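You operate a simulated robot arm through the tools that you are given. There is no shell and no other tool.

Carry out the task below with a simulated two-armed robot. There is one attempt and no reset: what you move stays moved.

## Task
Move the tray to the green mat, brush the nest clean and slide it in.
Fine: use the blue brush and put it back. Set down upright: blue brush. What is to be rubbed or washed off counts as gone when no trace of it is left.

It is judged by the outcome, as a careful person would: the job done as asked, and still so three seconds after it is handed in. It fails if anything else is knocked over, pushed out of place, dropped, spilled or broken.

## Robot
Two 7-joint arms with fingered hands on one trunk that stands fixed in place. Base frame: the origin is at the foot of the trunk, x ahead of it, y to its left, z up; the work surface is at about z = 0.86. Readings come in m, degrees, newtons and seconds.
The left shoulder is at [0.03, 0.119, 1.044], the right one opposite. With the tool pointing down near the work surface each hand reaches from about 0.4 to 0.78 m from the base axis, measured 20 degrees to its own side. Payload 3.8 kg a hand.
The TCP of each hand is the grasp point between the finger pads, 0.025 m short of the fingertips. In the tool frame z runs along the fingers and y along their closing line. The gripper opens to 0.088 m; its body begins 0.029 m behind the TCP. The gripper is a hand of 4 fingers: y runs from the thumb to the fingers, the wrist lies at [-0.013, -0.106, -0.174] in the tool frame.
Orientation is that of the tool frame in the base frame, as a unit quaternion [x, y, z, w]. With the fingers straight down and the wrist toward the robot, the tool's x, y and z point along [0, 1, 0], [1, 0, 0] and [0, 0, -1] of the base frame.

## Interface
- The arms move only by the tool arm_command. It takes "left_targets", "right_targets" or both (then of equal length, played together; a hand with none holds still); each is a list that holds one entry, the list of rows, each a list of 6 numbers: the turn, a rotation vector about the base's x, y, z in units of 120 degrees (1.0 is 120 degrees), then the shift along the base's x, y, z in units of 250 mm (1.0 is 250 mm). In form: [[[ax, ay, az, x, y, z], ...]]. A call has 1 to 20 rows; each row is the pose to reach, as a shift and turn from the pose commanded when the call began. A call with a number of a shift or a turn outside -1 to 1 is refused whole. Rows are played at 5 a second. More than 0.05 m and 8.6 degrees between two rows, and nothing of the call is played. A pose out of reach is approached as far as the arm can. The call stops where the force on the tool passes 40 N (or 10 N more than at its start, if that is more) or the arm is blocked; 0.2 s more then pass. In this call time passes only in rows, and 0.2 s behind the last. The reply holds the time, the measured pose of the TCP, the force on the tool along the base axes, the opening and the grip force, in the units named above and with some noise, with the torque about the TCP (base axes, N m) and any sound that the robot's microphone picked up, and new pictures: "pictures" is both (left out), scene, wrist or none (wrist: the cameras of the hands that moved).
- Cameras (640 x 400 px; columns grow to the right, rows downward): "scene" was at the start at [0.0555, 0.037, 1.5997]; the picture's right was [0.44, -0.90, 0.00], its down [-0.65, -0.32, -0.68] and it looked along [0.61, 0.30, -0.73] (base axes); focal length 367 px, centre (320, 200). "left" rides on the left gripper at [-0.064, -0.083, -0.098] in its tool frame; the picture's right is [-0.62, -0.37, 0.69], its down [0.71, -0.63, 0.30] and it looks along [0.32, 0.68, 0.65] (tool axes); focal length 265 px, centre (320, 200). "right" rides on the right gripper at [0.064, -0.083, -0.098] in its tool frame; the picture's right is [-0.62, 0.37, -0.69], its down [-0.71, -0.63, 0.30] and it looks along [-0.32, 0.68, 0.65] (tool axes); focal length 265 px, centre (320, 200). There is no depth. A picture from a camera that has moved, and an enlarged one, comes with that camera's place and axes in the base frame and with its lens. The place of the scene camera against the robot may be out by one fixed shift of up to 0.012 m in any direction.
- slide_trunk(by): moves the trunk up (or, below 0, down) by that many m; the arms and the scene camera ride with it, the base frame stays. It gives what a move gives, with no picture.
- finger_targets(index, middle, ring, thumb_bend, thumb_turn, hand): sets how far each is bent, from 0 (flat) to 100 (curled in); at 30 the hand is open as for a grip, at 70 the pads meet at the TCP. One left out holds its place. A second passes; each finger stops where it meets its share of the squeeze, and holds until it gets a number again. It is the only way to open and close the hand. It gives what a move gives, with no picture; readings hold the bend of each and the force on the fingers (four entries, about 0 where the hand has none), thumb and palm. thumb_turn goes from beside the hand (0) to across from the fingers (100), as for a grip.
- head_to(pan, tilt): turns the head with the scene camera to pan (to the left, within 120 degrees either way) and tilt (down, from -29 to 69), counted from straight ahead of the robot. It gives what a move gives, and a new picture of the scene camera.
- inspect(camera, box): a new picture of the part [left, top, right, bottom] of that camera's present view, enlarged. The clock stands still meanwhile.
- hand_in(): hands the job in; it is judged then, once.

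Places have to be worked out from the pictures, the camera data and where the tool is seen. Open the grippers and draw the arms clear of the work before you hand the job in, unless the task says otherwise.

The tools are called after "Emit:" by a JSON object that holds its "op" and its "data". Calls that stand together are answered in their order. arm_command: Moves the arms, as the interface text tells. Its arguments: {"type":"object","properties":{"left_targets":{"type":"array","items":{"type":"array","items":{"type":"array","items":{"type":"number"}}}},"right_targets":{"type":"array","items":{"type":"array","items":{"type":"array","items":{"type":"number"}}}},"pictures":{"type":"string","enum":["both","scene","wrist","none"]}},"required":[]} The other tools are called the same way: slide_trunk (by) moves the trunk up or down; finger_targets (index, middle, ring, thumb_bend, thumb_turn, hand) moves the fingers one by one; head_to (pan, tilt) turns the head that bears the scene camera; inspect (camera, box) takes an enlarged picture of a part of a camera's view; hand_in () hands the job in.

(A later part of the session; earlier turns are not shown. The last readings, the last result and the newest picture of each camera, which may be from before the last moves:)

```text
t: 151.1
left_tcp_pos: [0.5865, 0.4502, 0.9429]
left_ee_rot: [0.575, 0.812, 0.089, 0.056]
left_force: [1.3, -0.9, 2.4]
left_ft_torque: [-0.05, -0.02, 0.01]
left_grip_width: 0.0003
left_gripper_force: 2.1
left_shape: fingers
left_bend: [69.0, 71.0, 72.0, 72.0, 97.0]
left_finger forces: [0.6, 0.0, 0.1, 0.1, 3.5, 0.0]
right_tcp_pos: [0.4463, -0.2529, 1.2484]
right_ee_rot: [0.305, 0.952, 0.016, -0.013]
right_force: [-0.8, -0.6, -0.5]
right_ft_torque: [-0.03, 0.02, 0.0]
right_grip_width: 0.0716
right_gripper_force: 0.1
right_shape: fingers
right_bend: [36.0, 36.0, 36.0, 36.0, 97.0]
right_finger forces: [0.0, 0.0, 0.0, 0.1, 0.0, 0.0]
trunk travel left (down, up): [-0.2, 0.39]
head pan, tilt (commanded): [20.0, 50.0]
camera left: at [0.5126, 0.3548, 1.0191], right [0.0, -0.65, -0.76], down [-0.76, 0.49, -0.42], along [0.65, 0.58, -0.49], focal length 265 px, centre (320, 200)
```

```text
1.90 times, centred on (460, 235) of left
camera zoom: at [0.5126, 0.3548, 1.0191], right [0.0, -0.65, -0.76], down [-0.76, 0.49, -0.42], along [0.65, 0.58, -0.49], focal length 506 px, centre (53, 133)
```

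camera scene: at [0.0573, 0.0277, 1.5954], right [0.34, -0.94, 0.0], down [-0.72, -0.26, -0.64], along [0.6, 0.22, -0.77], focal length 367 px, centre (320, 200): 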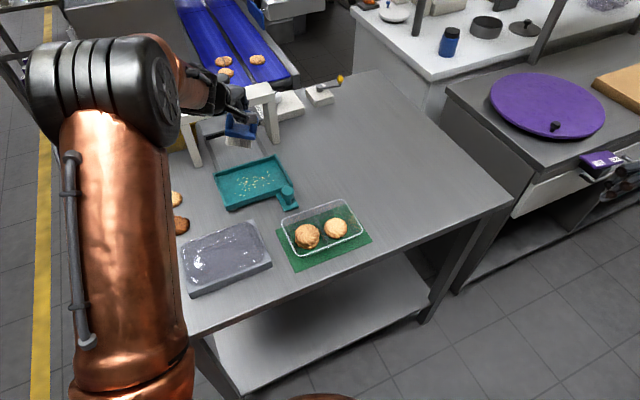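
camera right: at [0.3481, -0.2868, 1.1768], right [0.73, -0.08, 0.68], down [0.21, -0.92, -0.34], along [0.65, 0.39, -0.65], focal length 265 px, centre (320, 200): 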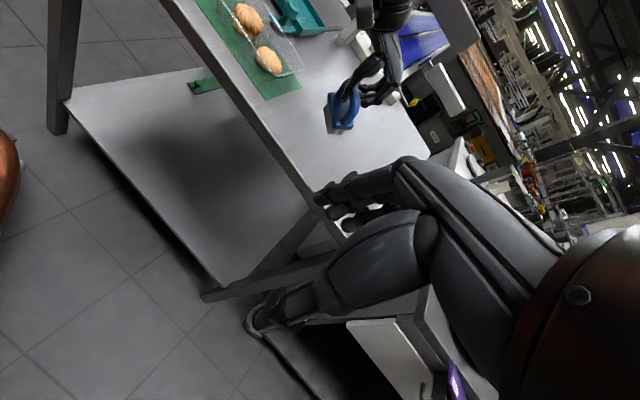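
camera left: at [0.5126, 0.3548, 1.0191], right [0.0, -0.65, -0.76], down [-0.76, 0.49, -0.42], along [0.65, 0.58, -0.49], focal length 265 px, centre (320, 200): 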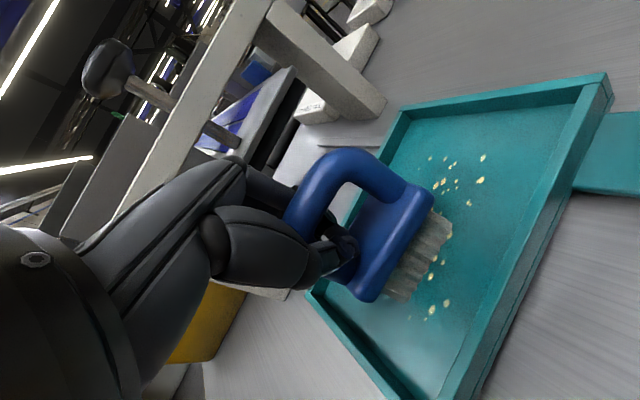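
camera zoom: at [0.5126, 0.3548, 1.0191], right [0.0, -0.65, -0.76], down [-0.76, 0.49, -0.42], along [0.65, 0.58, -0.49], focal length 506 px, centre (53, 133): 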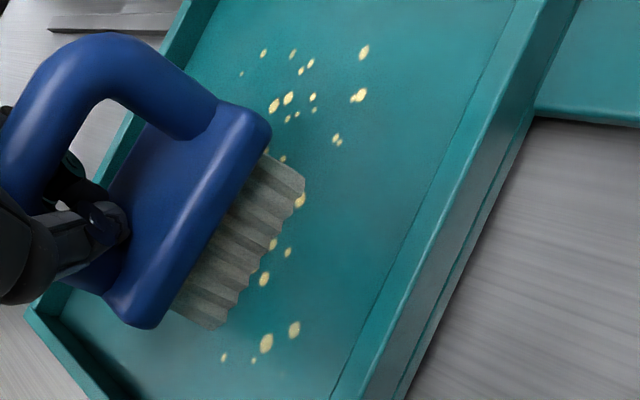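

I slide the brush back toward the rear to uncover the area and judge what remains.

Emit:
{"op": "arm_command", "data": {"left_targets": [[[0, 0, 0, 0.03, 0.03, 0], [0, 0, 0, 0.06, 0.06, 0], [0, 0, 0, 0.09, 0.09, 0], [0, 0, 0, 0.12, 0.12, 0]]], "pictures": "none"}}

Emit:
{"op": "inspect", "data": {"camera": "scene", "box": [205, 145, 295, 215]}}

Emit:
{"op": "inspect", "data": {"camera": "left", "box": [380, 130, 540, 340]}}

```text
t: 152.1
left_tcp_pos: [0.6177, 0.4801, 0.9418]
left_ee_rot: [0.575, 0.811, 0.089, 0.057]
left_force: [-1.7, 0.3, 1.9]
left_ft_torque: [0.02, -0.02, -0.04]
left_grip_width: 0.0
left_gripper_force: 1.1
left_shape: fingers
left_bend: [69.0, 71.0, 72.0, 71.0, 97.0]
left_finger forces: [0.0, 0.0, 0.1, 0.0, 2.9, 0.0]
right_tcp_pos: [0.4451, -0.2531, 1.248]
right_ee_rot: [0.306, 0.952, 0.015, -0.014]
right_force: [-0.1, 0.7, 0.1]
right_ft_torque: [0.0, 0.0, 0.01]
right_grip_width: 0.0718
right_gripper_force: 0.0
right_shape: fingers
right_bend: [36.0, 36.0, 36.0, 36.0, 97.0]
right_finger forces: [0.0, 0.0, 0.0, 0.0, 0.0, 0.0]
trunk travel left (down, up): [-0.2, 0.39]
head pan, tilt (commanded): [20.0, 50.0]
```

```text
5.71 times, centred on (250, 180) of scene
camera zoom: at [0.0561, 0.0276, 1.5955], right [0.34, -0.94, 0.0], down [-0.72, -0.26, -0.64], along [0.6, 0.22, -0.77], focal length 2099 px, centre (720, 314)
```

zoom: 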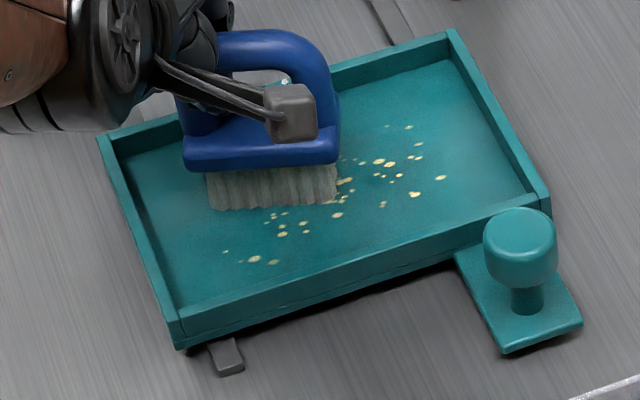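

```text
1.90 times, centred on (460, 235) of left
camera zoom: at [0.5427, 0.3842, 1.02], right [0.0, -0.65, -0.76], down [-0.76, 0.49, -0.42], along [0.65, 0.58, -0.49], focal length 506 px, centre (53, 133)
```

zoom: 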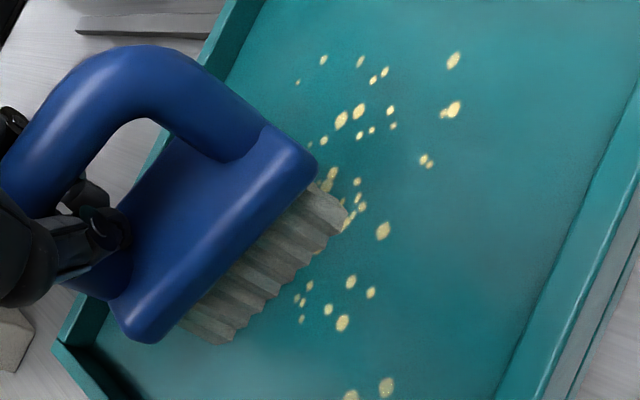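

The nest slid back a little on its rails when the brush pushed its rear wall, which is fine since it must go in later. I lift the brush to see the whole floor.

Emit:
{"op": "arm_command", "data": {"left_targets": [[[0, 0, 0, -0.01, -0.01, 0.04], [0, 0, 0, -0.02, 0.0, 0.12], [0, 0, 0, -0.04, 0.02, 0.22], [0, 0, 0, -0.1, 0.08, 0.32], [0, 0, 0, -0.18, 0.16, 0.36]]], "pictures": "none"}}

Emit:
{"op": "inspect", "data": {"camera": "scene", "box": [200, 130, 300, 210]}}

Emit:
{"op": "inspect", "data": {"camera": "left", "box": [340, 130, 600, 360]}}

```text
t: 153.3
left_tcp_pos: [0.5697, 0.5189, 1.0319]
left_ee_rot: [0.576, 0.811, 0.088, 0.057]
left_force: [0.4, 0.4, -1.8]
left_ft_torque: [-0.01, -0.02, -0.03]
left_grip_width: 0.0
left_gripper_force: 1.2
left_shape: fingers
left_bend: [69.0, 71.0, 72.0, 71.0, 97.0]
left_finger forces: [0.9, 0.1, 0.0, 0.1, 1.2, 0.0]
right_tcp_pos: [0.4455, -0.2524, 1.2477]
right_ee_rot: [0.306, 0.952, 0.014, -0.013]
right_force: [-0.6, 0.8, 0.3]
right_ft_torque: [-0.02, 0.0, -0.01]
right_grip_width: 0.0717
right_gripper_force: 0.1
right_shape: fingers
right_bend: [36.0, 36.0, 36.0, 36.0, 97.0]
right_finger forces: [0.0, 0.1, 0.0, 0.0, 0.0, 0.1]
trunk travel left (down, up): [-0.2, 0.39]
head pan, tilt (commanded): [20.0, 50.0]
```

```text
5.00 times, centred on (250, 170) of scene
camera zoom: at [0.0559, 0.0289, 1.5955], right [0.34, -0.94, 0.0], down [-0.72, -0.26, -0.64], along [0.6, 0.22, -0.77], focal length 1836 px, centre (670, 350)
```

zoom: 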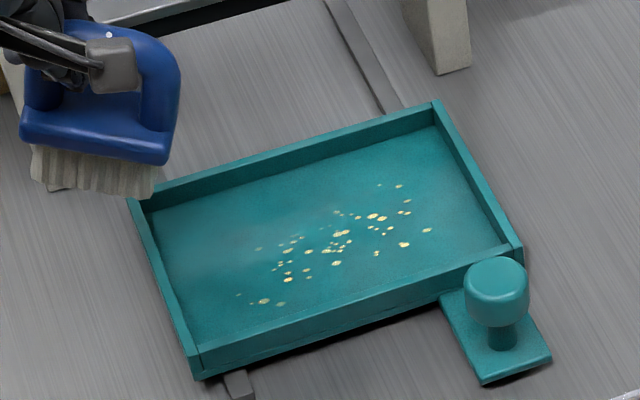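

```text
1.74 times, centred on (470, 245) of left
camera zoom: at [0.4961, 0.4236, 1.1087], right [0.0, -0.65, -0.76], down [-0.76, 0.49, -0.42], along [0.65, 0.58, -0.49], focal length 462 px, centre (59, 122)
```

zoom: 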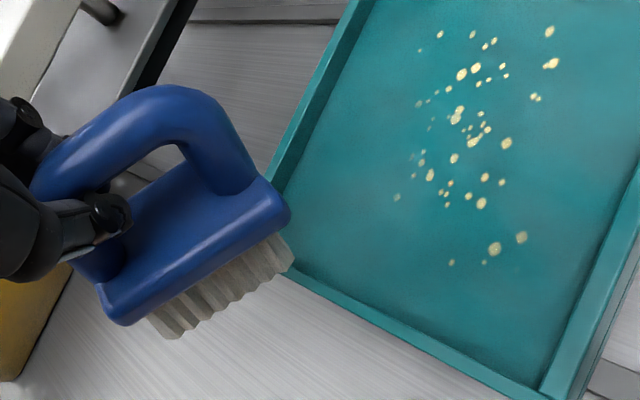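

The crumbs do fade where the brush rubbed with more pressure, so it works but needs firmer, repeated strokes. I position the brush at the front-left of the crumb area and lower it again.

Emit:
{"op": "arm_command", "data": {"left_targets": [[[0, 0, 0, 0.04, -0.08, 0.0], [0, 0, 0, 0.08, -0.17, 0.0], [0, 0, 0, 0.106, -0.257, -0.06], [0, 0, 0, 0.106, -0.257, -0.16], [0, 0, 0, 0.106, -0.257, -0.26], [0, 0, 0, 0.106, -0.257, -0.33], [0, 0, 0, 0.106, -0.257, -0.362]]], "pictures": "wrist"}}

Emit:
{"op": "inspect", "data": {"camera": "scene", "box": [200, 130, 300, 210]}}

```text
t: 154.9
left_tcp_pos: [0.5972, 0.4555, 0.9432]
left_ee_rot: [0.575, 0.811, 0.09, 0.058]
left_force: [-1.4, 0.6, 4.0]
left_ft_torque: [-0.04, 0.01, -0.02]
left_grip_width: 0.0
left_gripper_force: 2.2
left_shape: fingers
left_bend: [70.0, 71.0, 72.0, 72.0, 98.0]
left_finger forces: [0.0, 0.0, 0.0, 0.0, 4.8, 0.0]
right_tcp_pos: [0.4447, -0.253, 1.2485]
right_ee_rot: [0.306, 0.952, 0.015, -0.014]
right_force: [-0.1, 0.6, -0.1]
right_ft_torque: [-0.01, 0.0, 0.02]
right_grip_width: 0.0717
right_gripper_force: 0.0
right_shape: fingers
right_bend: [36.0, 36.0, 36.0, 36.0, 97.0]
right_finger forces: [0.0, 0.0, 0.0, 0.1, 0.0, 0.1]
trunk travel left (down, up): [-0.2, 0.39]
head pan, tilt (commanded): [20.0, 50.0]
camera left: at [0.5223, 0.36, 1.0193], right [0.0, -0.65, -0.76], down [-0.76, 0.49, -0.42], along [0.65, 0.58, -0.49], focal length 265 px, centre (320, 200)
```

left: 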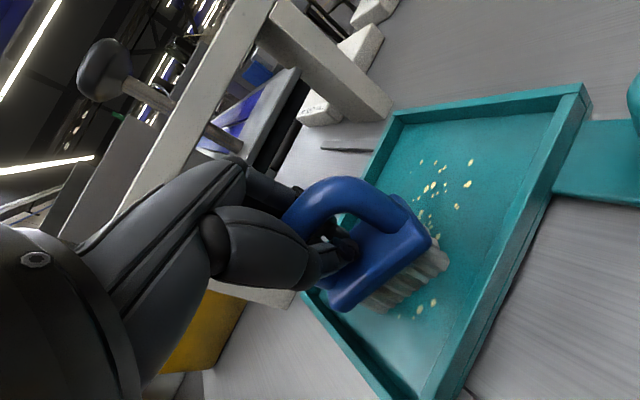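

```text
5.00 times, centred on (250, 170) of scene
camera zoom: at [0.0555, 0.0273, 1.5956], right [0.34, -0.94, 0.0], down [-0.72, -0.26, -0.64], along [0.6, 0.22, -0.77], focal length 1836 px, centre (670, 350)
```

zoom: 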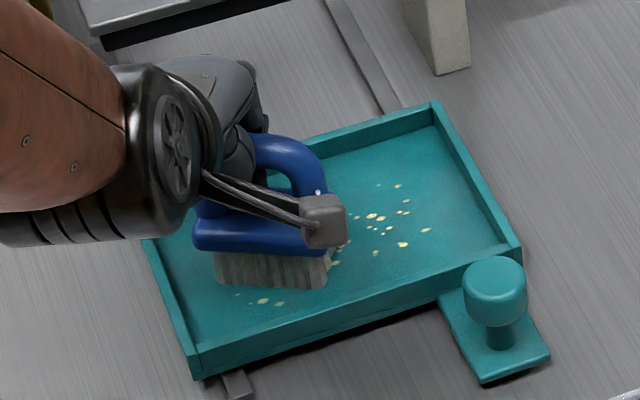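

Pressing with 4 N at the front-left. I press a little more and make a full right-left stroke pair.

Emit:
{"op": "arm_command", "data": {"left_targets": [[[0, 0, 0, 0, 0, -0.01], [0, 0, 0, 0.028, -0.028, -0.012], [0, 0, 0, 0.056, -0.056, -0.012], [0, 0, 0, 0.085, -0.085, -0.012], [0, 0, 0, 0.113, -0.113, -0.012], [0, 0, 0, 0.141, -0.141, -0.012], [0, 0, 0, 0.17, -0.17, -0.012], [0, 0, 0, 0.198, -0.198, -0.012], [0, 0, 0, 0.226, -0.226, -0.012], [0, 0, 0, 0.255, -0.255, -0.012], [0, 0, 0, 0.226, -0.226, -0.012], [0, 0, 0, 0.195, -0.195, -0.012], [0, 0, 0, 0.164, -0.164, -0.012], [0, 0, 0, 0.133, -0.133, -0.012], [0, 0, 0, 0.102, -0.102, -0.012], [0, 0, 0, 0.071, -0.071, -0.012], [0, 0, 0, 0.04, -0.04, -0.012], [0, 0, 0, 0.009, -0.009, -0.012], [0, 0, 0, -0.022, 0.022, -0.012], [0, 0, 0, -0.053, 0.053, -0.012]]], "pictures": "wrist"}}

Emit:
{"op": "inspect", "data": {"camera": "scene", "box": [200, 130, 300, 210]}}

```text
t: 159.1
left_tcp_pos: [0.5861, 0.4697, 0.9392]
left_ee_rot: [0.575, 0.811, 0.089, 0.057]
left_force: [3.3, -2.5, 9.7]
left_ft_torque: [-0.08, -0.14, -0.02]
left_grip_width: 0.0002
left_gripper_force: 6.4
left_shape: fingers
left_bend: [66.0, 71.0, 72.0, 75.0, 96.0]
left_finger forces: [3.6, 1.4, 0.0, 0.0, 8.0, 0.0]
right_tcp_pos: [0.4466, -0.254, 1.2487]
right_ee_rot: [0.305, 0.952, 0.016, -0.014]
right_force: [-0.6, 0.6, -0.1]
right_ft_torque: [0.04, 0.0, -0.03]
right_grip_width: 0.0717
right_gripper_force: 0.0
right_shape: fingers
right_bend: [36.0, 36.0, 36.0, 36.0, 97.0]
right_finger forces: [0.1, 0.0, 0.1, 0.0, 0.1, 0.1]
trunk travel left (down, up): [-0.2, 0.39]
head pan, tilt (commanded): [20.0, 50.0]
camera left: at [0.512, 0.3748, 1.016], right [0.0, -0.65, -0.76], down [-0.76, 0.49, -0.42], along [0.65, 0.58, -0.49], focal length 265 px, centre (320, 200)
```

left: 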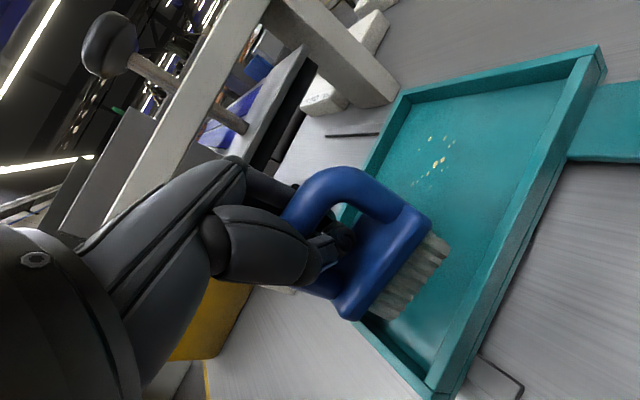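

```text
5.00 times, centred on (250, 170) of scene
camera zoom: at [0.0558, 0.0268, 1.5956], right [0.34, -0.94, 0.0], down [-0.72, -0.26, -0.64], along [0.6, 0.22, -0.77], focal length 1836 px, centre (670, 350)
```

zoom: 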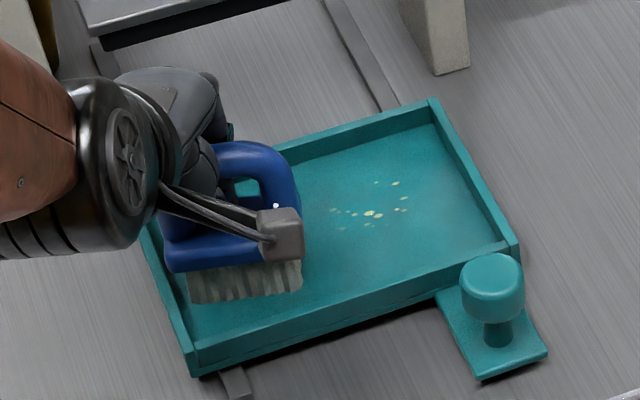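

Most crumbs are gone after that firm stroke pair. A few faint ones remain farther back, so I shift the brush 2 cm to the rear (lifting slightly) and stroke again.

Emit:
{"op": "arm_command", "data": {"left_targets": [[[0, 0, 0, 0, 0, 0.02], [0, 0, 0, 0.031, 0.031, 0.02], [0, 0, 0, 0.062, 0.062, 0.02], [0, 0, 0, 0.062, 0.062, 0.0], [0, 0, 0, 0.1, 0.024, 0], [0, 0, 0, 0.138, -0.014, 0], [0, 0, 0, 0.176, -0.052, 0], [0, 0, 0, 0.214, -0.09, 0], [0, 0, 0, 0.252, -0.128, 0], [0, 0, 0, 0.29, -0.166, 0], [0, 0, 0, 0.328, -0.204, 0], [0, 0, 0, 0.366, -0.242, 0], [0, 0, 0, 0.38, -0.256, 0], [0, 0, 0, 0.342, -0.218, 0], [0, 0, 0, 0.304, -0.18, 0], [0, 0, 0, 0.266, -0.142, 0], [0, 0, 0, 0.228, -0.104, 0], [0, 0, 0, 0.19, -0.066, 0], [0, 0, 0, 0.152, -0.028, 0], [0, 0, 0, 0.114, 0.01, 0]]], "pictures": "wrist"}}

Emit:
{"op": "inspect", "data": {"camera": "scene", "box": [200, 130, 300, 210]}}

```text
t: 163.3
left_tcp_pos: [0.6092, 0.475, 0.9404]
left_ee_rot: [0.573, 0.812, 0.091, 0.057]
left_force: [-1.2, 3.1, 22.5]
left_ft_torque: [-0.01, -0.35, 0.06]
left_grip_width: 0.0
left_gripper_force: 11.8
left_shape: fingers
left_bend: [68.0, 71.0, 72.0, 72.0, 98.0]
left_finger forces: [19.5, 0.0, 0.1, 0.0, 4.3, 0.0]
right_tcp_pos: [0.4431, -0.2528, 1.2485]
right_ee_rot: [0.305, 0.952, 0.016, -0.012]
right_force: [-0.7, -0.1, -0.1]
right_ft_torque: [-0.01, -0.02, -0.02]
right_grip_width: 0.0718
right_gripper_force: 0.0
right_shape: fingers
right_bend: [36.0, 36.0, 36.0, 36.0, 97.0]
right_finger forces: [0.0, 0.0, 0.1, 0.0, 0.0, 0.0]
trunk travel left (down, up): [-0.2, 0.39]
head pan, tilt (commanded): [20.0, 50.0]
camera left: at [0.5343, 0.3796, 1.0164], right [0.01, -0.65, -0.76], down [-0.76, 0.49, -0.42], along [0.65, 0.58, -0.49], focal length 265 px, centre (320, 200)
```

left: 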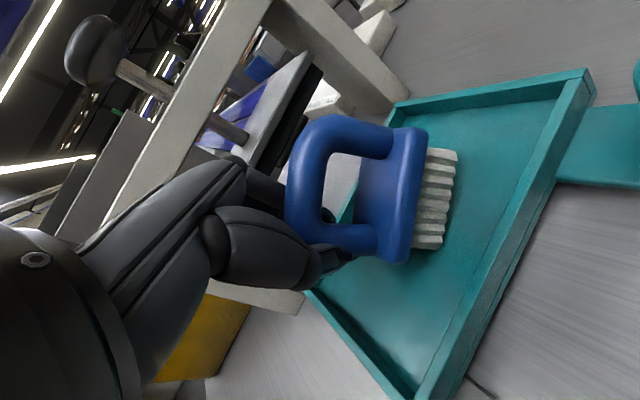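

```text
5.00 times, centred on (250, 170) of scene
camera zoom: at [0.0525, 0.0274, 1.5957], right [0.34, -0.94, 0.0], down [-0.72, -0.26, -0.64], along [0.61, 0.22, -0.76], focal length 1836 px, centre (670, 350)
```

zoom: 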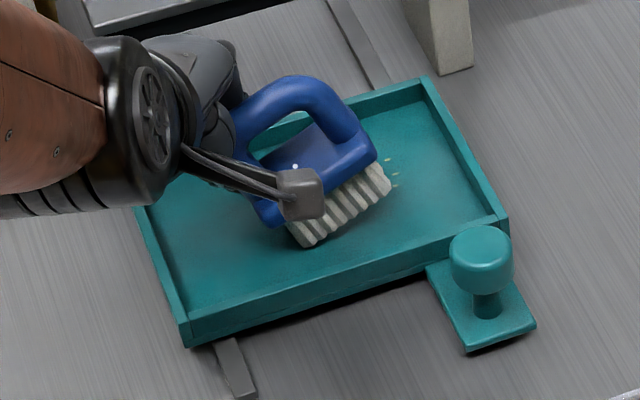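

Force rose to 22 N and the brush has yawed in the loose hold. I ease up and lift the brush to see what is left.

Emit:
{"op": "arm_command", "data": {"left_targets": [[[0, 0, 0, 0, 0, 0.03], [0, 0, 0, 0, 0, 0.08], [0, 0, 0, 0, 0, 0.16], [0, 0, 0, -0.02, 0.02, 0.26], [0, 0, 0, -0.08, 0.08, 0.34]]], "pictures": "wrist"}}

Emit:
{"op": "inspect", "data": {"camera": "scene", "box": [200, 130, 300, 210]}}

Emit:
{"op": "inspect", "data": {"camera": "left", "box": [340, 130, 600, 360]}}

```text
t: 164.5
left_tcp_pos: [0.5953, 0.4913, 1.0196]
left_ee_rot: [0.575, 0.811, 0.088, 0.058]
left_force: [0.8, 0.1, -0.1]
left_ft_torque: [0.02, 0.03, 0.0]
left_grip_width: 0.0
left_gripper_force: 0.1
left_shape: fingers
left_bend: [69.0, 71.0, 72.0, 71.0, 98.0]
left_finger forces: [0.0, 0.0, 0.0, 0.0, 0.1, 0.0]
right_tcp_pos: [0.4467, -0.2523, 1.2487]
right_ee_rot: [0.305, 0.952, 0.015, -0.014]
right_force: [-0.8, -0.5, 0.3]
right_ft_torque: [-0.01, -0.01, 0.03]
right_grip_width: 0.0717
right_gripper_force: 0.1
right_shape: fingers
right_bend: [36.0, 36.0, 36.0, 36.0, 97.0]
right_finger forces: [0.1, 0.1, 0.0, 0.0, 0.0, 0.1]
trunk travel left (down, up): [-0.2, 0.39]
head pan, tilt (commanded): [20.0, 50.0]
camera left: at [0.521, 0.3962, 1.0979], right [0.0, -0.65, -0.76], down [-0.76, 0.49, -0.42], along [0.65, 0.58, -0.49], focal length 265 px, centre (320, 200)
```

left: 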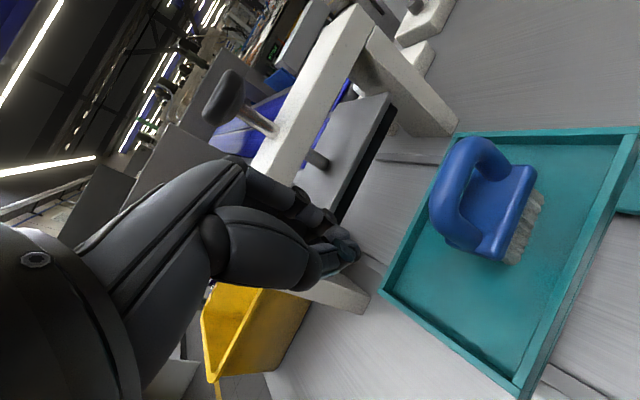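

```text
5.00 times, centred on (250, 170) of scene
camera zoom: at [0.0556, 0.0282, 1.5955], right [0.34, -0.94, 0.0], down [-0.72, -0.26, -0.64], along [0.6, 0.22, -0.77], focal length 1836 px, centre (670, 350)
```

zoom: 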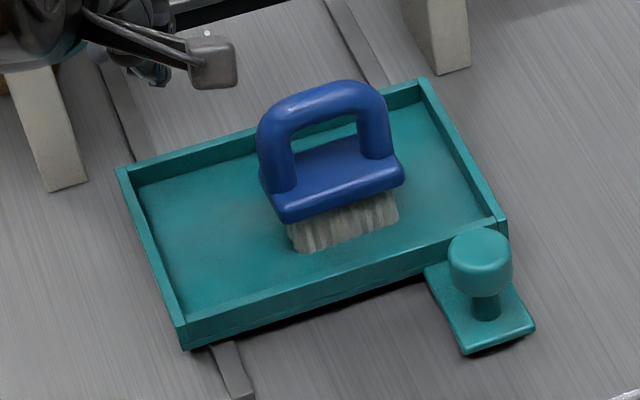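

```text
1.74 times, centred on (470, 245) of left
camera zoom: at [0.521, 0.3962, 1.0979], right [0.0, -0.65, -0.76], down [-0.76, 0.49, -0.42], along [0.65, 0.58, -0.49], focal length 462 px, centre (59, 122)
```

zoom: 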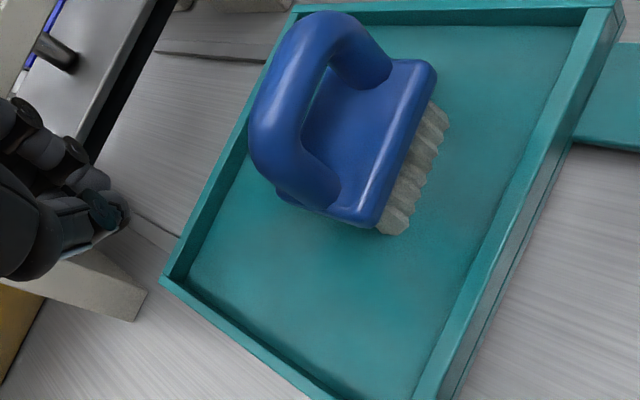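

The hand slid out of the loop and left the brush standing upright in the nest. The visible floor is clean, but a few crumbs may remain near the right end behind the brush. I bring the hand back over it with more yaw, opening the fingers.

Emit:
{"op": "finger_targets", "data": {"hand": "left", "index": 36, "middle": 36, "ring": 36, "thumb_bend": 36}}

Emit:
{"op": "arm_command", "data": {"left_targets": [[[0, 0, 0, 0.0, 0.0, 0.06], [0, 0, 0.03, 0.06, -0.06, 0.08], [0, 0, 0.06, 0.12, -0.12, 0.08], [0, 0, 0.09, 0.17, -0.17, 0.06], [0, 0, 0.1, 0.217, -0.211, 0.04]]], "pictures": "wrist"}}

Emit:
{"op": "inspect", "data": {"camera": "scene", "box": [190, 110, 310, 210]}}

Emit:
{"op": "inspect", "data": {"camera": "left", "box": [280, 160, 540, 390]}}

```text
t: 165.5
left_tcp_pos: [0.5956, 0.4906, 1.0202]
left_ee_rot: [0.575, 0.811, 0.089, 0.057]
left_force: [0.5, 0.6, -1.1]
left_ft_torque: [0.01, -0.03, -0.02]
left_grip_width: 0.072
left_gripper_force: 0.0
left_shape: fingers
left_bend: [36.0, 36.0, 36.0, 36.0, 98.0]
left_finger forces: [0.1, 0.0, 0.1, 0.1, 0.1, 0.0]
right_tcp_pos: [0.4467, -0.2529, 1.2479]
right_ee_rot: [0.305, 0.952, 0.015, -0.013]
right_force: [-0.7, -0.6, -0.5]
right_ft_torque: [-0.01, 0.01, 0.0]
right_grip_width: 0.0721
right_gripper_force: 0.0
right_shape: fingers
right_bend: [36.0, 36.0, 36.0, 36.0, 97.0]
right_finger forces: [0.0, 0.0, 0.0, 0.0, 0.0, 0.0]
trunk travel left (down, up): [-0.2, 0.39]
head pan, tilt (commanded): [20.0, 50.0]
```

```text
t: 166.7
left_tcp_pos: [0.6476, 0.4377, 1.033]
left_ee_rot: [0.486, 0.867, 0.094, 0.048]
left_force: [-0.2, 0.7, -0.3]
left_ft_torque: [0.02, -0.03, -0.01]
left_grip_width: 0.0717
left_gripper_force: 0.0
left_shape: fingers
left_bend: [36.0, 36.0, 36.0, 36.0, 98.0]
left_finger forces: [0.0, 0.1, 0.1, 0.0, 0.0, 0.0]
right_tcp_pos: [0.4474, -0.2524, 1.2471]
right_ee_rot: [0.306, 0.952, 0.015, -0.014]
right_force: [0.5, -0.5, -0.2]
right_ft_torque: [-0.03, -0.01, 0.06]
right_grip_width: 0.0719
right_gripper_force: 0.0
right_shape: fingers
right_bend: [36.0, 36.0, 36.0, 36.0, 97.0]
right_finger forces: [0.0, 0.0, 0.0, 0.0, 0.0, 0.0]
trunk travel left (down, up): [-0.2, 0.39]
head pan, tilt (commanded): [20.0, 50.0]
camera left: at [0.596, 0.3292, 1.1093], right [0.14, -0.64, -0.76], down [-0.85, 0.32, -0.42], along [0.52, 0.7, -0.49], focal length 265 px, centre (320, 200)
```

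left: 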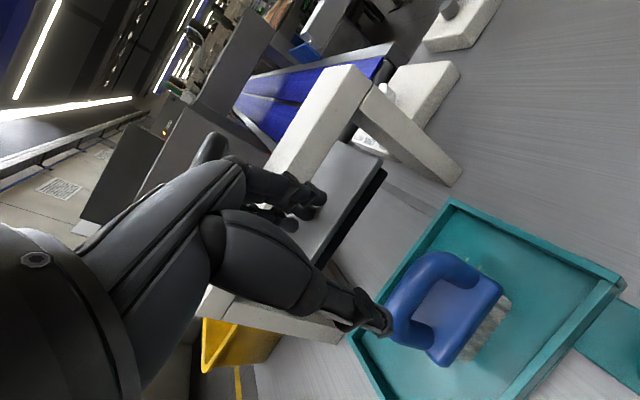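

```text
4.00 times, centred on (250, 160) of scene
camera zoom: at [0.0569, 0.0276, 1.5955], right [0.34, -0.94, 0.0], down [-0.72, -0.26, -0.64], along [0.6, 0.22, -0.77], focal length 1469 px, centre (600, 360)
```

zoom: 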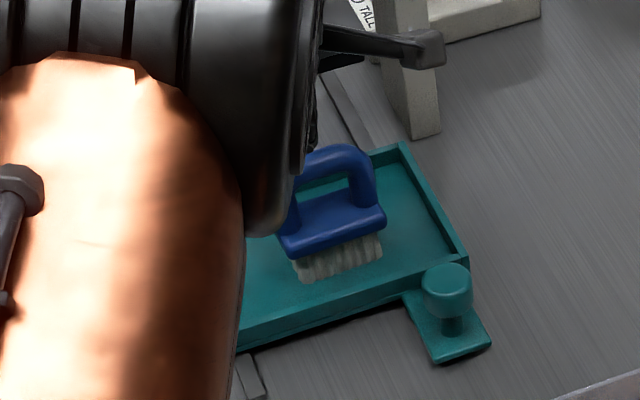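

```text
1.74 times, centred on (410, 275) of left
camera zoom: at [0.596, 0.3292, 1.1093], right [0.14, -0.64, -0.76], down [-0.85, 0.32, -0.42], along [0.52, 0.7, -0.49], focal length 462 px, centre (164, 70)
```

zoom: 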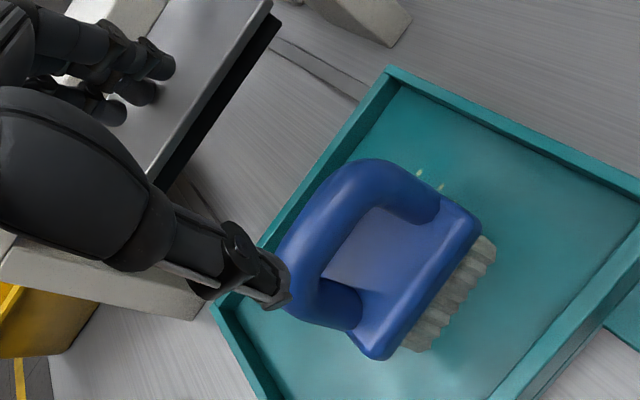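

Two small crumbs remain just behind the brush's right end, near e1 0.186 / e2 0.78–0.79. I lower over the bar, close the digits under it and push the brush over that spot.

Emit:
{"op": "arm_command", "data": {"left_targets": [[[0, 0, 0, -0.01, -0.004, -0.08], [0, 0, 0, -0.019, -0.007, -0.16], [0, 0, 0, -0.019, -0.007, -0.24], [0, 0, 0, -0.019, -0.007, -0.32]]], "pictures": "none"}}

Emit:
{"op": "finger_targets", "data": {"hand": "left", "index": 71, "middle": 72, "ring": 73, "thumb_bend": 72}}

Emit:
{"op": "inspect", "data": {"camera": "left", "box": [260, 150, 540, 380]}}

Emit:
{"op": "inspect", "data": {"camera": "scene", "box": [190, 110, 310, 210]}}

```text
t: 167.7
left_tcp_pos: [0.6456, 0.4369, 0.9519]
left_ee_rot: [0.488, 0.867, 0.094, 0.048]
left_force: [-0.2, -0.6, -0.2]
left_ft_torque: [-0.02, 0.01, -0.02]
left_grip_width: 0.0714
left_gripper_force: 0.1
left_shape: fingers
left_bend: [36.0, 36.0, 36.0, 36.0, 98.0]
left_finger forces: [0.0, 0.0, 0.0, 0.0, 0.0, 0.1]
right_tcp_pos: [0.4457, -0.2527, 1.248]
right_ee_rot: [0.306, 0.952, 0.015, -0.014]
right_force: [-0.7, 0.3, 0.0]
right_ft_torque: [-0.01, -0.02, 0.03]
right_grip_width: 0.0718
right_gripper_force: 0.1
right_shape: fingers
right_bend: [36.0, 36.0, 36.0, 36.0, 97.0]
right_finger forces: [0.0, 0.0, 0.0, 0.0, 0.0, 0.0]
trunk travel left (down, up): [-0.2, 0.39]
head pan, tilt (commanded): [20.0, 50.0]
```

```text
t: 168.7
left_tcp_pos: [0.6454, 0.4372, 0.9527]
left_ee_rot: [0.487, 0.867, 0.093, 0.049]
left_force: [0.7, -0.7, -0.3]
left_ft_torque: [0.02, -0.03, 0.02]
left_grip_width: 0.0
left_gripper_force: 0.3
left_shape: fingers
left_bend: [71.0, 72.0, 73.0, 71.0, 98.0]
left_finger forces: [0.2, 0.1, 0.0, 0.0, 0.5, 0.1]
right_tcp_pos: [0.4473, -0.2523, 1.248]
right_ee_rot: [0.305, 0.952, 0.015, -0.014]
right_force: [0.4, 0.3, 0.5]
right_ft_torque: [0.01, 0.03, -0.01]
right_grip_width: 0.0718
right_gripper_force: 0.0
right_shape: fingers
right_bend: [36.0, 36.0, 36.0, 36.0, 97.0]
right_finger forces: [0.1, 0.0, 0.0, 0.1, 0.1, 0.1]
trunk travel left (down, up): [-0.2, 0.39]
head pan, tilt (commanded): [20.0, 50.0]
```

```text
1.74 times, centred on (400, 265) of left
camera zoom: at [0.5916, 0.3284, 1.029], right [0.14, -0.64, -0.76], down [-0.85, 0.33, -0.42], along [0.52, 0.7, -0.49], focal length 462 px, centre (181, 87)
```

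zoom: 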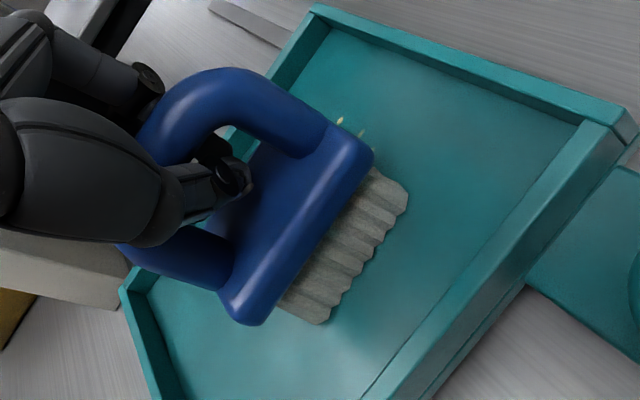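

```text
4.00 times, centred on (250, 160) of scene
camera zoom: at [0.0566, 0.0279, 1.5955], right [0.34, -0.94, 0.0], down [-0.72, -0.26, -0.64], along [0.6, 0.22, -0.77], focal length 1469 px, centre (600, 360)
```

zoom: 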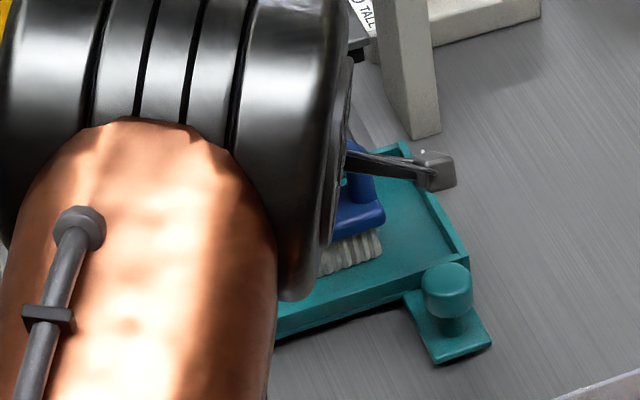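

Caged again; two crumb spots are just ahead of the brush's right end. I add some tilt for reach, drag the brush over them lightly, then press and rub.

Emit:
{"op": "arm_command", "data": {"left_targets": [[[0.017, -0.0285, 0, 0, 0, 0], [0.0343, -0.0571, 0, 0.0, 0.0, 0], [0.0343, -0.0571, 0, 0.04, -0.007, 0], [0.0343, -0.0571, 0, 0.08, -0.014, 0], [0.0343, -0.0571, 0, 0.115, -0.021, 0], [0.0343, -0.0571, 0, 0.145, -0.028, 0], [0.0343, -0.0571, 0, 0.145, -0.028, -0.03]]], "pictures": "wrist"}}

Emit:
{"op": "inspect", "data": {"camera": "left", "box": [260, 150, 540, 380]}}

Emit:
{"op": "inspect", "data": {"camera": "scene", "box": [190, 110, 310, 210]}}

```text
t: 170.3
left_tcp_pos: [0.6788, 0.431, 0.9455]
left_ee_rot: [0.482, 0.858, 0.154, 0.082]
left_force: [-0.3, -0.3, 0.0]
left_ft_torque: [0.0, -0.03, -0.01]
left_grip_width: 0.0001
left_gripper_force: 0.0
left_shape: fingers
left_bend: [71.0, 72.0, 73.0, 71.0, 98.0]
left_finger forces: [0.0, 0.1, 0.0, 0.0, 0.1, 0.0]
right_tcp_pos: [0.4456, -0.252, 1.2487]
right_ee_rot: [0.305, 0.952, 0.014, -0.013]
right_force: [-0.2, 0.3, 0.3]
right_ft_torque: [-0.02, 0.03, -0.01]
right_grip_width: 0.0717
right_gripper_force: 0.0
right_shape: fingers
right_bend: [36.0, 36.0, 36.0, 36.0, 97.0]
right_finger forces: [0.0, 0.0, 0.1, 0.0, 0.0, 0.1]
trunk travel left (down, up): [-0.2, 0.39]
head pan, tilt (commanded): [20.0, 50.0]
camera left: at [0.6191, 0.3176, 1.0083], right [0.23, -0.58, -0.78], down [-0.79, 0.36, -0.5], along [0.57, 0.73, -0.38], focal length 265 px, centre (320, 200)
```

left: 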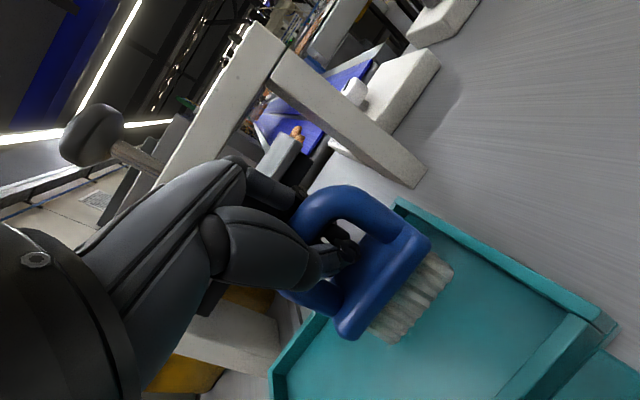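

```text
1.74 times, centred on (400, 265) of left
camera zoom: at [0.6191, 0.3176, 1.0083], right [0.23, -0.58, -0.78], down [-0.79, 0.36, -0.5], along [0.57, 0.73, -0.38], focal length 462 px, centre (181, 87)
```

zoom: 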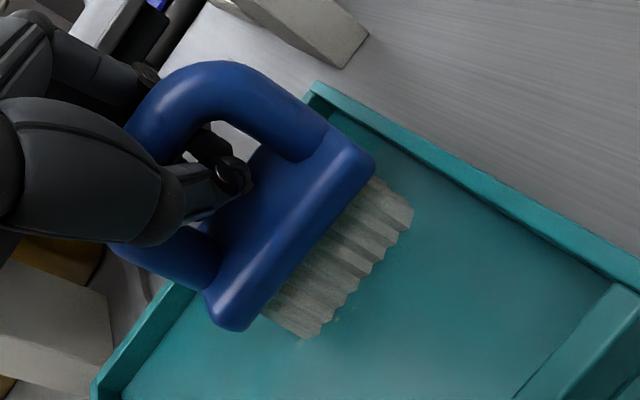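

```text
4.00 times, centred on (250, 160) of scene
camera zoom: at [0.0567, 0.0281, 1.5955], right [0.34, -0.94, 0.0], down [-0.72, -0.26, -0.64], along [0.6, 0.22, -0.77], focal length 1469 px, centre (600, 360)
```

zoom: 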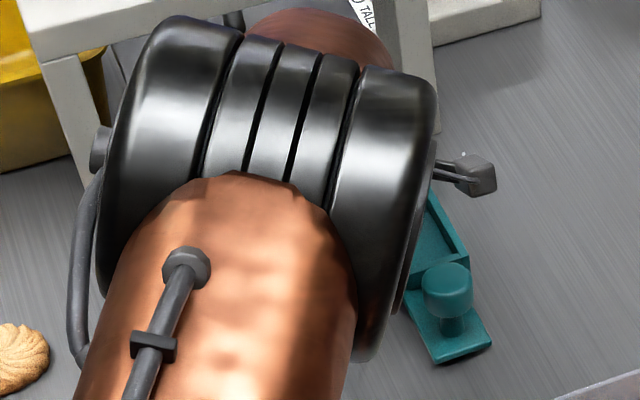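

The brush is now over the back-right spot. I press down in small steps and rub.

Emit:
{"op": "arm_command", "data": {"left_targets": [[[0, 0, 0, 0, 0, -0.012], [0, 0, 0, 0, 0, -0.02]]], "pictures": "none"}}

```text
t: 170.9
left_tcp_pos: [0.6798, 0.4315, 0.9415]
left_ee_rot: [0.482, 0.858, 0.155, 0.084]
left_force: [-0.2, -0.5, 5.2]
left_ft_torque: [-0.03, -0.04, -0.02]
left_grip_width: 0.0
left_gripper_force: 3.3
left_shape: fingers
left_bend: [71.0, 72.0, 73.0, 72.0, 98.0]
left_finger forces: [0.0, 0.0, 0.1, 0.0, 6.8, 0.0]
right_tcp_pos: [0.4457, -0.2538, 1.2489]
right_ee_rot: [0.306, 0.952, 0.015, -0.014]
right_force: [-0.2, 1.0, 0.4]
right_ft_torque: [-0.02, 0.01, 0.0]
right_grip_width: 0.0718
right_gripper_force: 0.0
right_shape: fingers
right_bend: [36.0, 36.0, 36.0, 36.0, 97.0]
right_finger forces: [0.1, 0.1, 0.0, 0.0, 0.0, 0.0]
trunk travel left (down, up): [-0.2, 0.39]
head pan, tilt (commanded): [20.0, 50.0]
```

Contact at 5 N. I rub back and forth along the long direction here.

Emit:
{"op": "arm_command", "data": {"left_targets": [[[0, 0, 0, -0.028, 0.028, -0.006], [0, 0, 0, -0.057, 0.057, -0.006], [0, 0, 0, -0.085, 0.085, -0.006], [0, 0, 0, -0.113, 0.113, -0.006], [0, 0, 0, -0.085, 0.085, -0.006], [0, 0, 0, -0.057, 0.057, -0.006], [0, 0, 0, -0.028, 0.028, -0.006], [0, 0, 0, 0.0, 0.0, -0.006], [0, 0, 0, 0.02, -0.02, -0.006], [0, 0, 0, -0.01, 0.01, -0.006], [0, 0, 0, -0.04, 0.04, -0.006], [0, 0, 0, -0.07, 0.07, -0.006], [0, 0, 0, -0.1, 0.1, -0.006], [0, 0, 0, -0.13, 0.13, -0.006], [0, 0, 0, -0.16, 0.16, -0.006]]], "pictures": "wrist"}}

Emit:
{"op": "inspect", "data": {"camera": "left", "box": [260, 150, 560, 400]}}

```text
t: 174.1
left_tcp_pos: [0.6375, 0.4707, 0.9397]
left_ee_rot: [0.482, 0.859, 0.154, 0.082]
left_force: [-0.3, 0.5, 6.8]
left_ft_torque: [-0.02, -0.05, -0.04]
left_grip_width: 0.0001
left_gripper_force: 3.6
left_shape: fingers
left_bend: [71.0, 72.0, 73.0, 74.0, 98.0]
left_finger forces: [0.0, 0.0, 0.0, 0.0, 7.8, 0.0]
right_tcp_pos: [0.4454, -0.2506, 1.2491]
right_ee_rot: [0.305, 0.952, 0.015, -0.014]
right_force: [0.4, 1.4, 0.0]
right_ft_torque: [-0.03, 0.0, 0.02]
right_grip_width: 0.072
right_gripper_force: 0.1
right_shape: fingers
right_bend: [36.0, 36.0, 36.0, 36.0, 97.0]
right_finger forces: [0.1, 0.0, 0.0, 0.0, 0.0, 0.0]
trunk travel left (down, up): [-0.2, 0.39]
head pan, tilt (commanded): [20.0, 50.0]
camera left: at [0.5763, 0.3569, 1.0017], right [0.23, -0.58, -0.78], down [-0.79, 0.36, -0.5], along [0.57, 0.73, -0.38], focal length 265 px, centre (320, 200)
```

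left: 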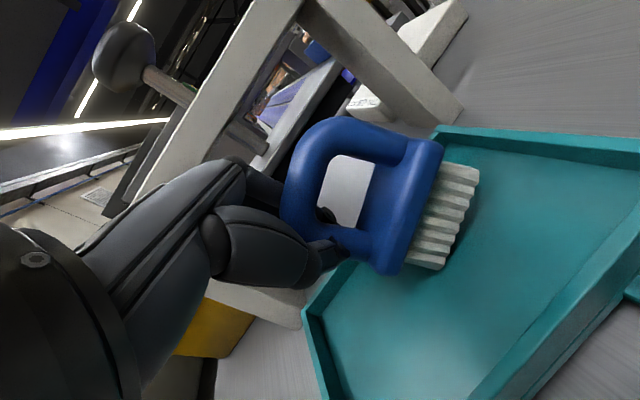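

```text
1.60 times, centred on (410, 275) of left
camera zoom: at [0.5763, 0.3569, 1.0017], right [0.23, -0.58, -0.78], down [-0.79, 0.36, -0.5], along [0.57, 0.73, -0.38], focal length 425 px, centre (176, 80)
```

zoom: 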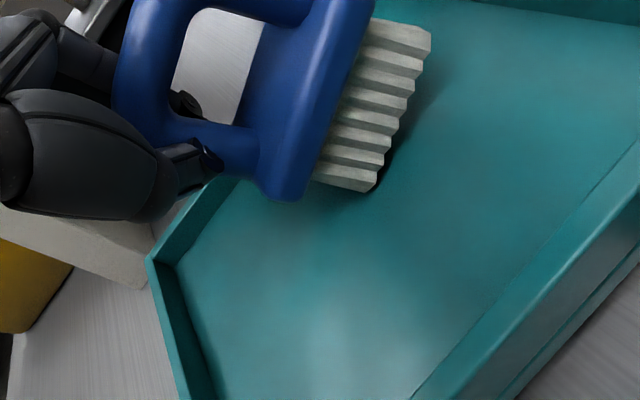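

The visible floor looks clean. The brush is leaning a bit, so I ease the pressure and check from the scene camera.

Emit:
{"op": "arm_command", "data": {"left_targets": [[[0, 0, 0, 0.02, -0.03, 0.02], [0, 0, 0, 0.03, -0.05, 0.03]]], "pictures": "both"}}

Emit:
{"op": "inspect", "data": {"camera": "scene", "box": [180, 90, 320, 210]}}

Emit:
{"op": "inspect", "data": {"camera": "left", "box": [260, 100, 540, 330]}}

```text
t: 174.7
left_tcp_pos: [0.6465, 0.4561, 0.9456]
left_ee_rot: [0.482, 0.859, 0.153, 0.081]
left_force: [0.4, 1.2, -0.3]
left_ft_torque: [0.0, 0.0, -0.02]
left_grip_width: 0.0
left_gripper_force: 0.3
left_shape: fingers
left_bend: [71.0, 72.0, 73.0, 72.0, 97.0]
left_finger forces: [0.2, 0.0, 0.1, 0.0, 0.0, 0.0]
right_tcp_pos: [0.4477, -0.2529, 1.2489]
right_ee_rot: [0.305, 0.952, 0.015, -0.013]
right_force: [0.5, 0.6, -0.1]
right_ft_torque: [0.0, 0.05, -0.02]
right_grip_width: 0.072
right_gripper_force: 0.1
right_shape: fingers
right_bend: [36.0, 36.0, 36.0, 36.0, 97.0]
right_finger forces: [0.0, 0.0, 0.0, 0.1, 0.0, 0.1]
trunk travel left (down, up): [-0.2, 0.39]
head pan, tilt (commanded): [20.0, 50.0]
camera scene: at [0.0564, 0.0278, 1.5954], right [0.34, -0.94, 0.0], down [-0.72, -0.26, -0.64], along [0.6, 0.22, -0.77], focal length 367 px, centre (320, 200)
camera left: at [0.5853, 0.3438, 1.0078], right [0.23, -0.58, -0.78], down [-0.79, 0.36, -0.49], along [0.57, 0.73, -0.38], focal length 265 px, centre (320, 200)
```

scene: 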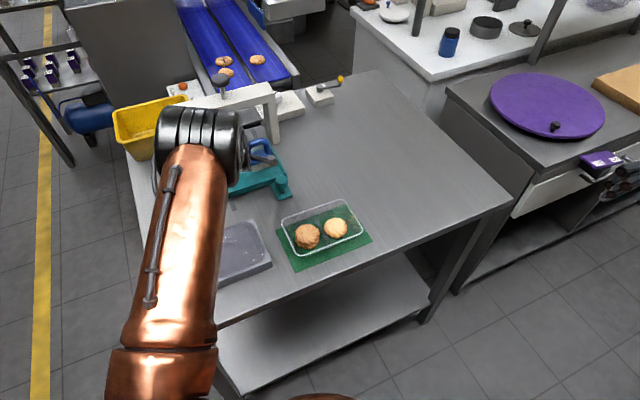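
left: 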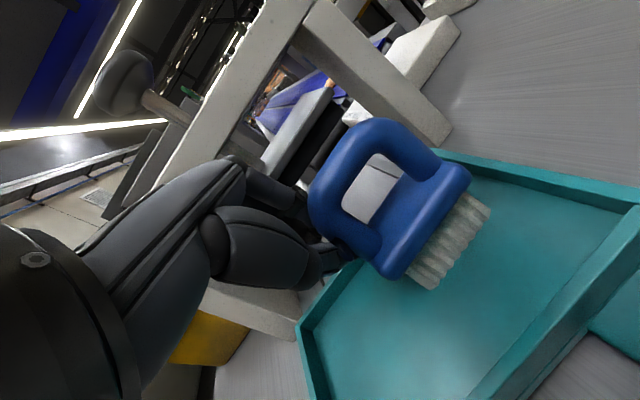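

```text
3.33 times, centred on (250, 150) of scene
camera zoom: at [0.0564, 0.0278, 1.5954], right [0.34, -0.94, 0.0], down [-0.72, -0.26, -0.64], along [0.6, 0.22, -0.77], focal length 1224 px, centre (553, 367)
```

zoom: 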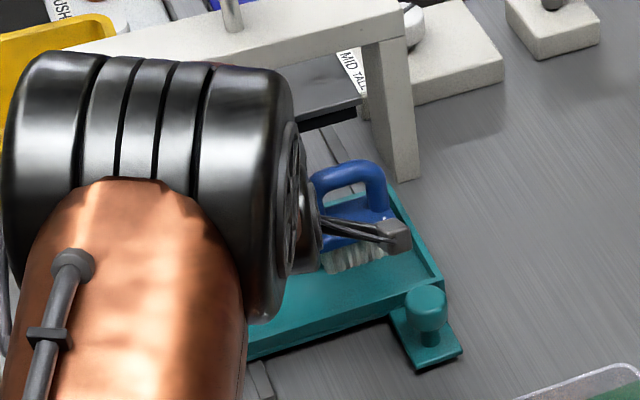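

```text
1.74 times, centred on (400, 215) of left
camera zoom: at [0.5853, 0.3438, 1.0078], right [0.23, -0.58, -0.78], down [-0.79, 0.36, -0.49], along [0.57, 0.73, -0.38], focal length 462 px, centre (181, 174)
```

zoom: 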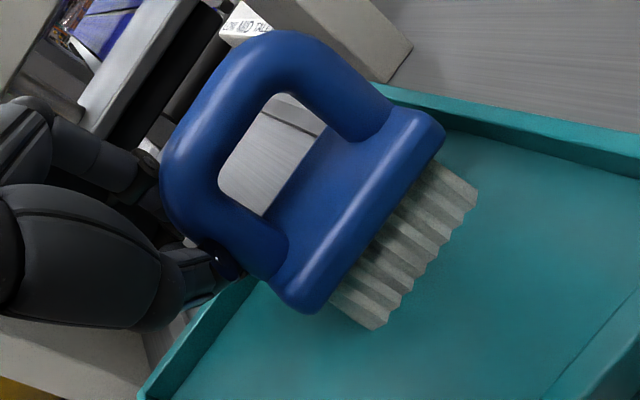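

The hand is out of the loop again and the brush stands freely. I raise the hand, retreat to the left and look at the whole nest.

Emit:
{"op": "arm_command", "data": {"left_targets": [[[0, 0, 0, -0.02, 0.02, 0.04], [0, 0, 0, -0.04, 0.04, 0.14], [0, 0, 0, -0.08, 0.06, 0.26], [0, 0, -0.03, -0.16, 0.08, 0.36], [0, 0, -0.06, -0.26, 0.1, 0.42], [0, 0, -0.09, -0.36, 0.1, 0.46], [0, 0, -0.12, -0.46, 0.1, 0.46]]], "pictures": "both"}}

Emit:
{"op": "inspect", "data": {"camera": "scene", "box": [190, 110, 310, 210]}}

Emit:
{"op": "inspect", "data": {"camera": "left", "box": [320, 120, 640, 400]}}

```text
t: 176.3
left_tcp_pos: [0.5327, 0.4808, 1.061]
left_ee_rot: [0.587, 0.791, 0.142, 0.101]
left_force: [-0.5, -0.1, -0.1]
left_ft_torque: [0.03, -0.01, 0.03]
left_grip_width: 0.0
left_gripper_force: 0.0
left_shape: fingers
left_bend: [71.0, 72.0, 73.0, 72.0, 97.0]
left_finger forces: [0.0, 0.0, 0.0, 0.0, 0.0, 0.0]
right_tcp_pos: [0.4465, -0.2529, 1.2496]
right_ee_rot: [0.305, 0.952, 0.015, -0.012]
right_force: [-1.0, 0.6, 0.0]
right_ft_torque: [0.0, 0.02, 0.0]
right_grip_width: 0.0717
right_gripper_force: 0.0
right_shape: fingers
right_bend: [36.0, 36.0, 36.0, 36.0, 97.0]
right_finger forces: [0.1, 0.0, 0.0, 0.0, 0.0, 0.1]
trunk travel left (down, up): [-0.2, 0.39]
head pan, tilt (commanded): [20.0, 50.0]
camera scene: at [0.0555, 0.0284, 1.5955], right [0.34, -0.94, 0.0], down [-0.72, -0.26, -0.64], along [0.6, 0.22, -0.77], focal length 367 px, centre (320, 200)
camera left: at [0.4437, 0.3865, 1.1233], right [0.08, -0.62, -0.78], down [-0.68, 0.55, -0.5], along [0.73, 0.57, -0.38], focal length 265 px, centre (320, 200)
```

scene: 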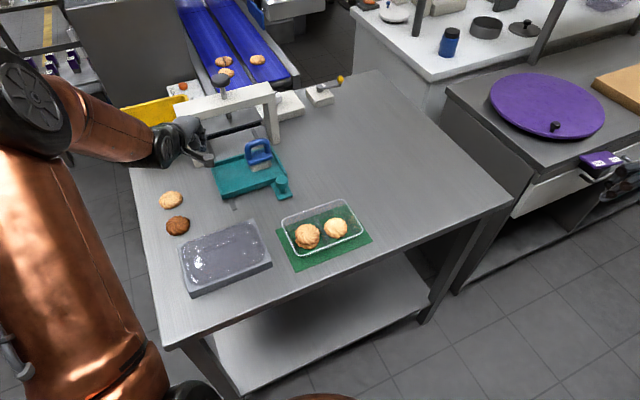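
left: 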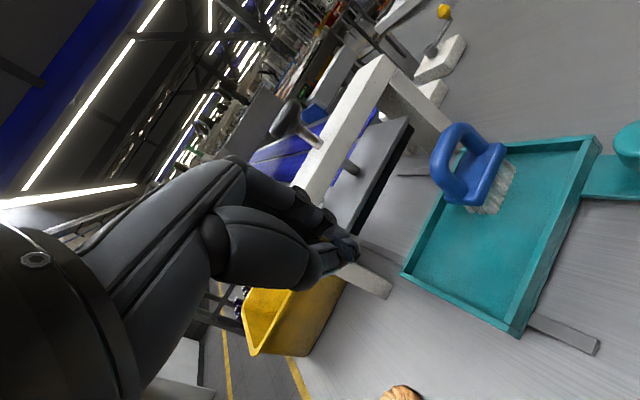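

```text
4.00 times, centred on (250, 160) of scene
camera zoom: at [0.0555, 0.0284, 1.5955], right [0.34, -0.94, 0.0], down [-0.72, -0.26, -0.64], along [0.6, 0.22, -0.77], focal length 1469 px, centre (600, 360)
```

zoom: 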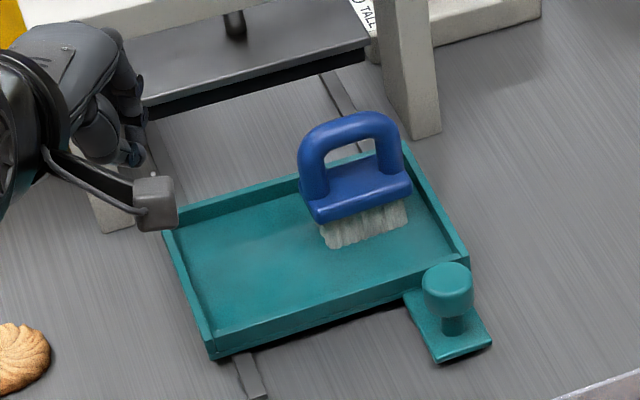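

```text
1.43 times, centred on (480, 260) of left
camera zoom: at [0.4437, 0.3865, 1.1233], right [0.08, -0.62, -0.78], down [-0.68, 0.55, -0.5], along [0.73, 0.57, -0.38], focal length 379 px, centre (91, 114)
```

zoom: 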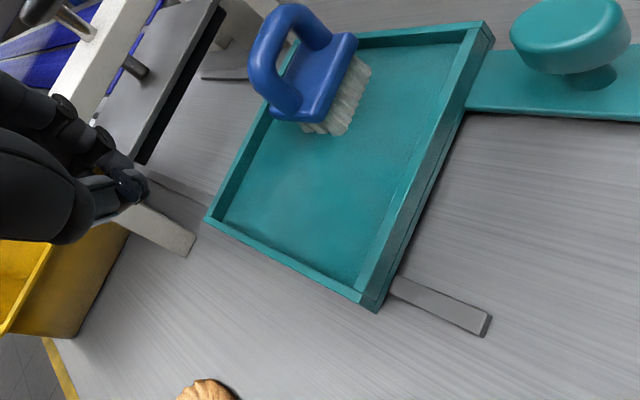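

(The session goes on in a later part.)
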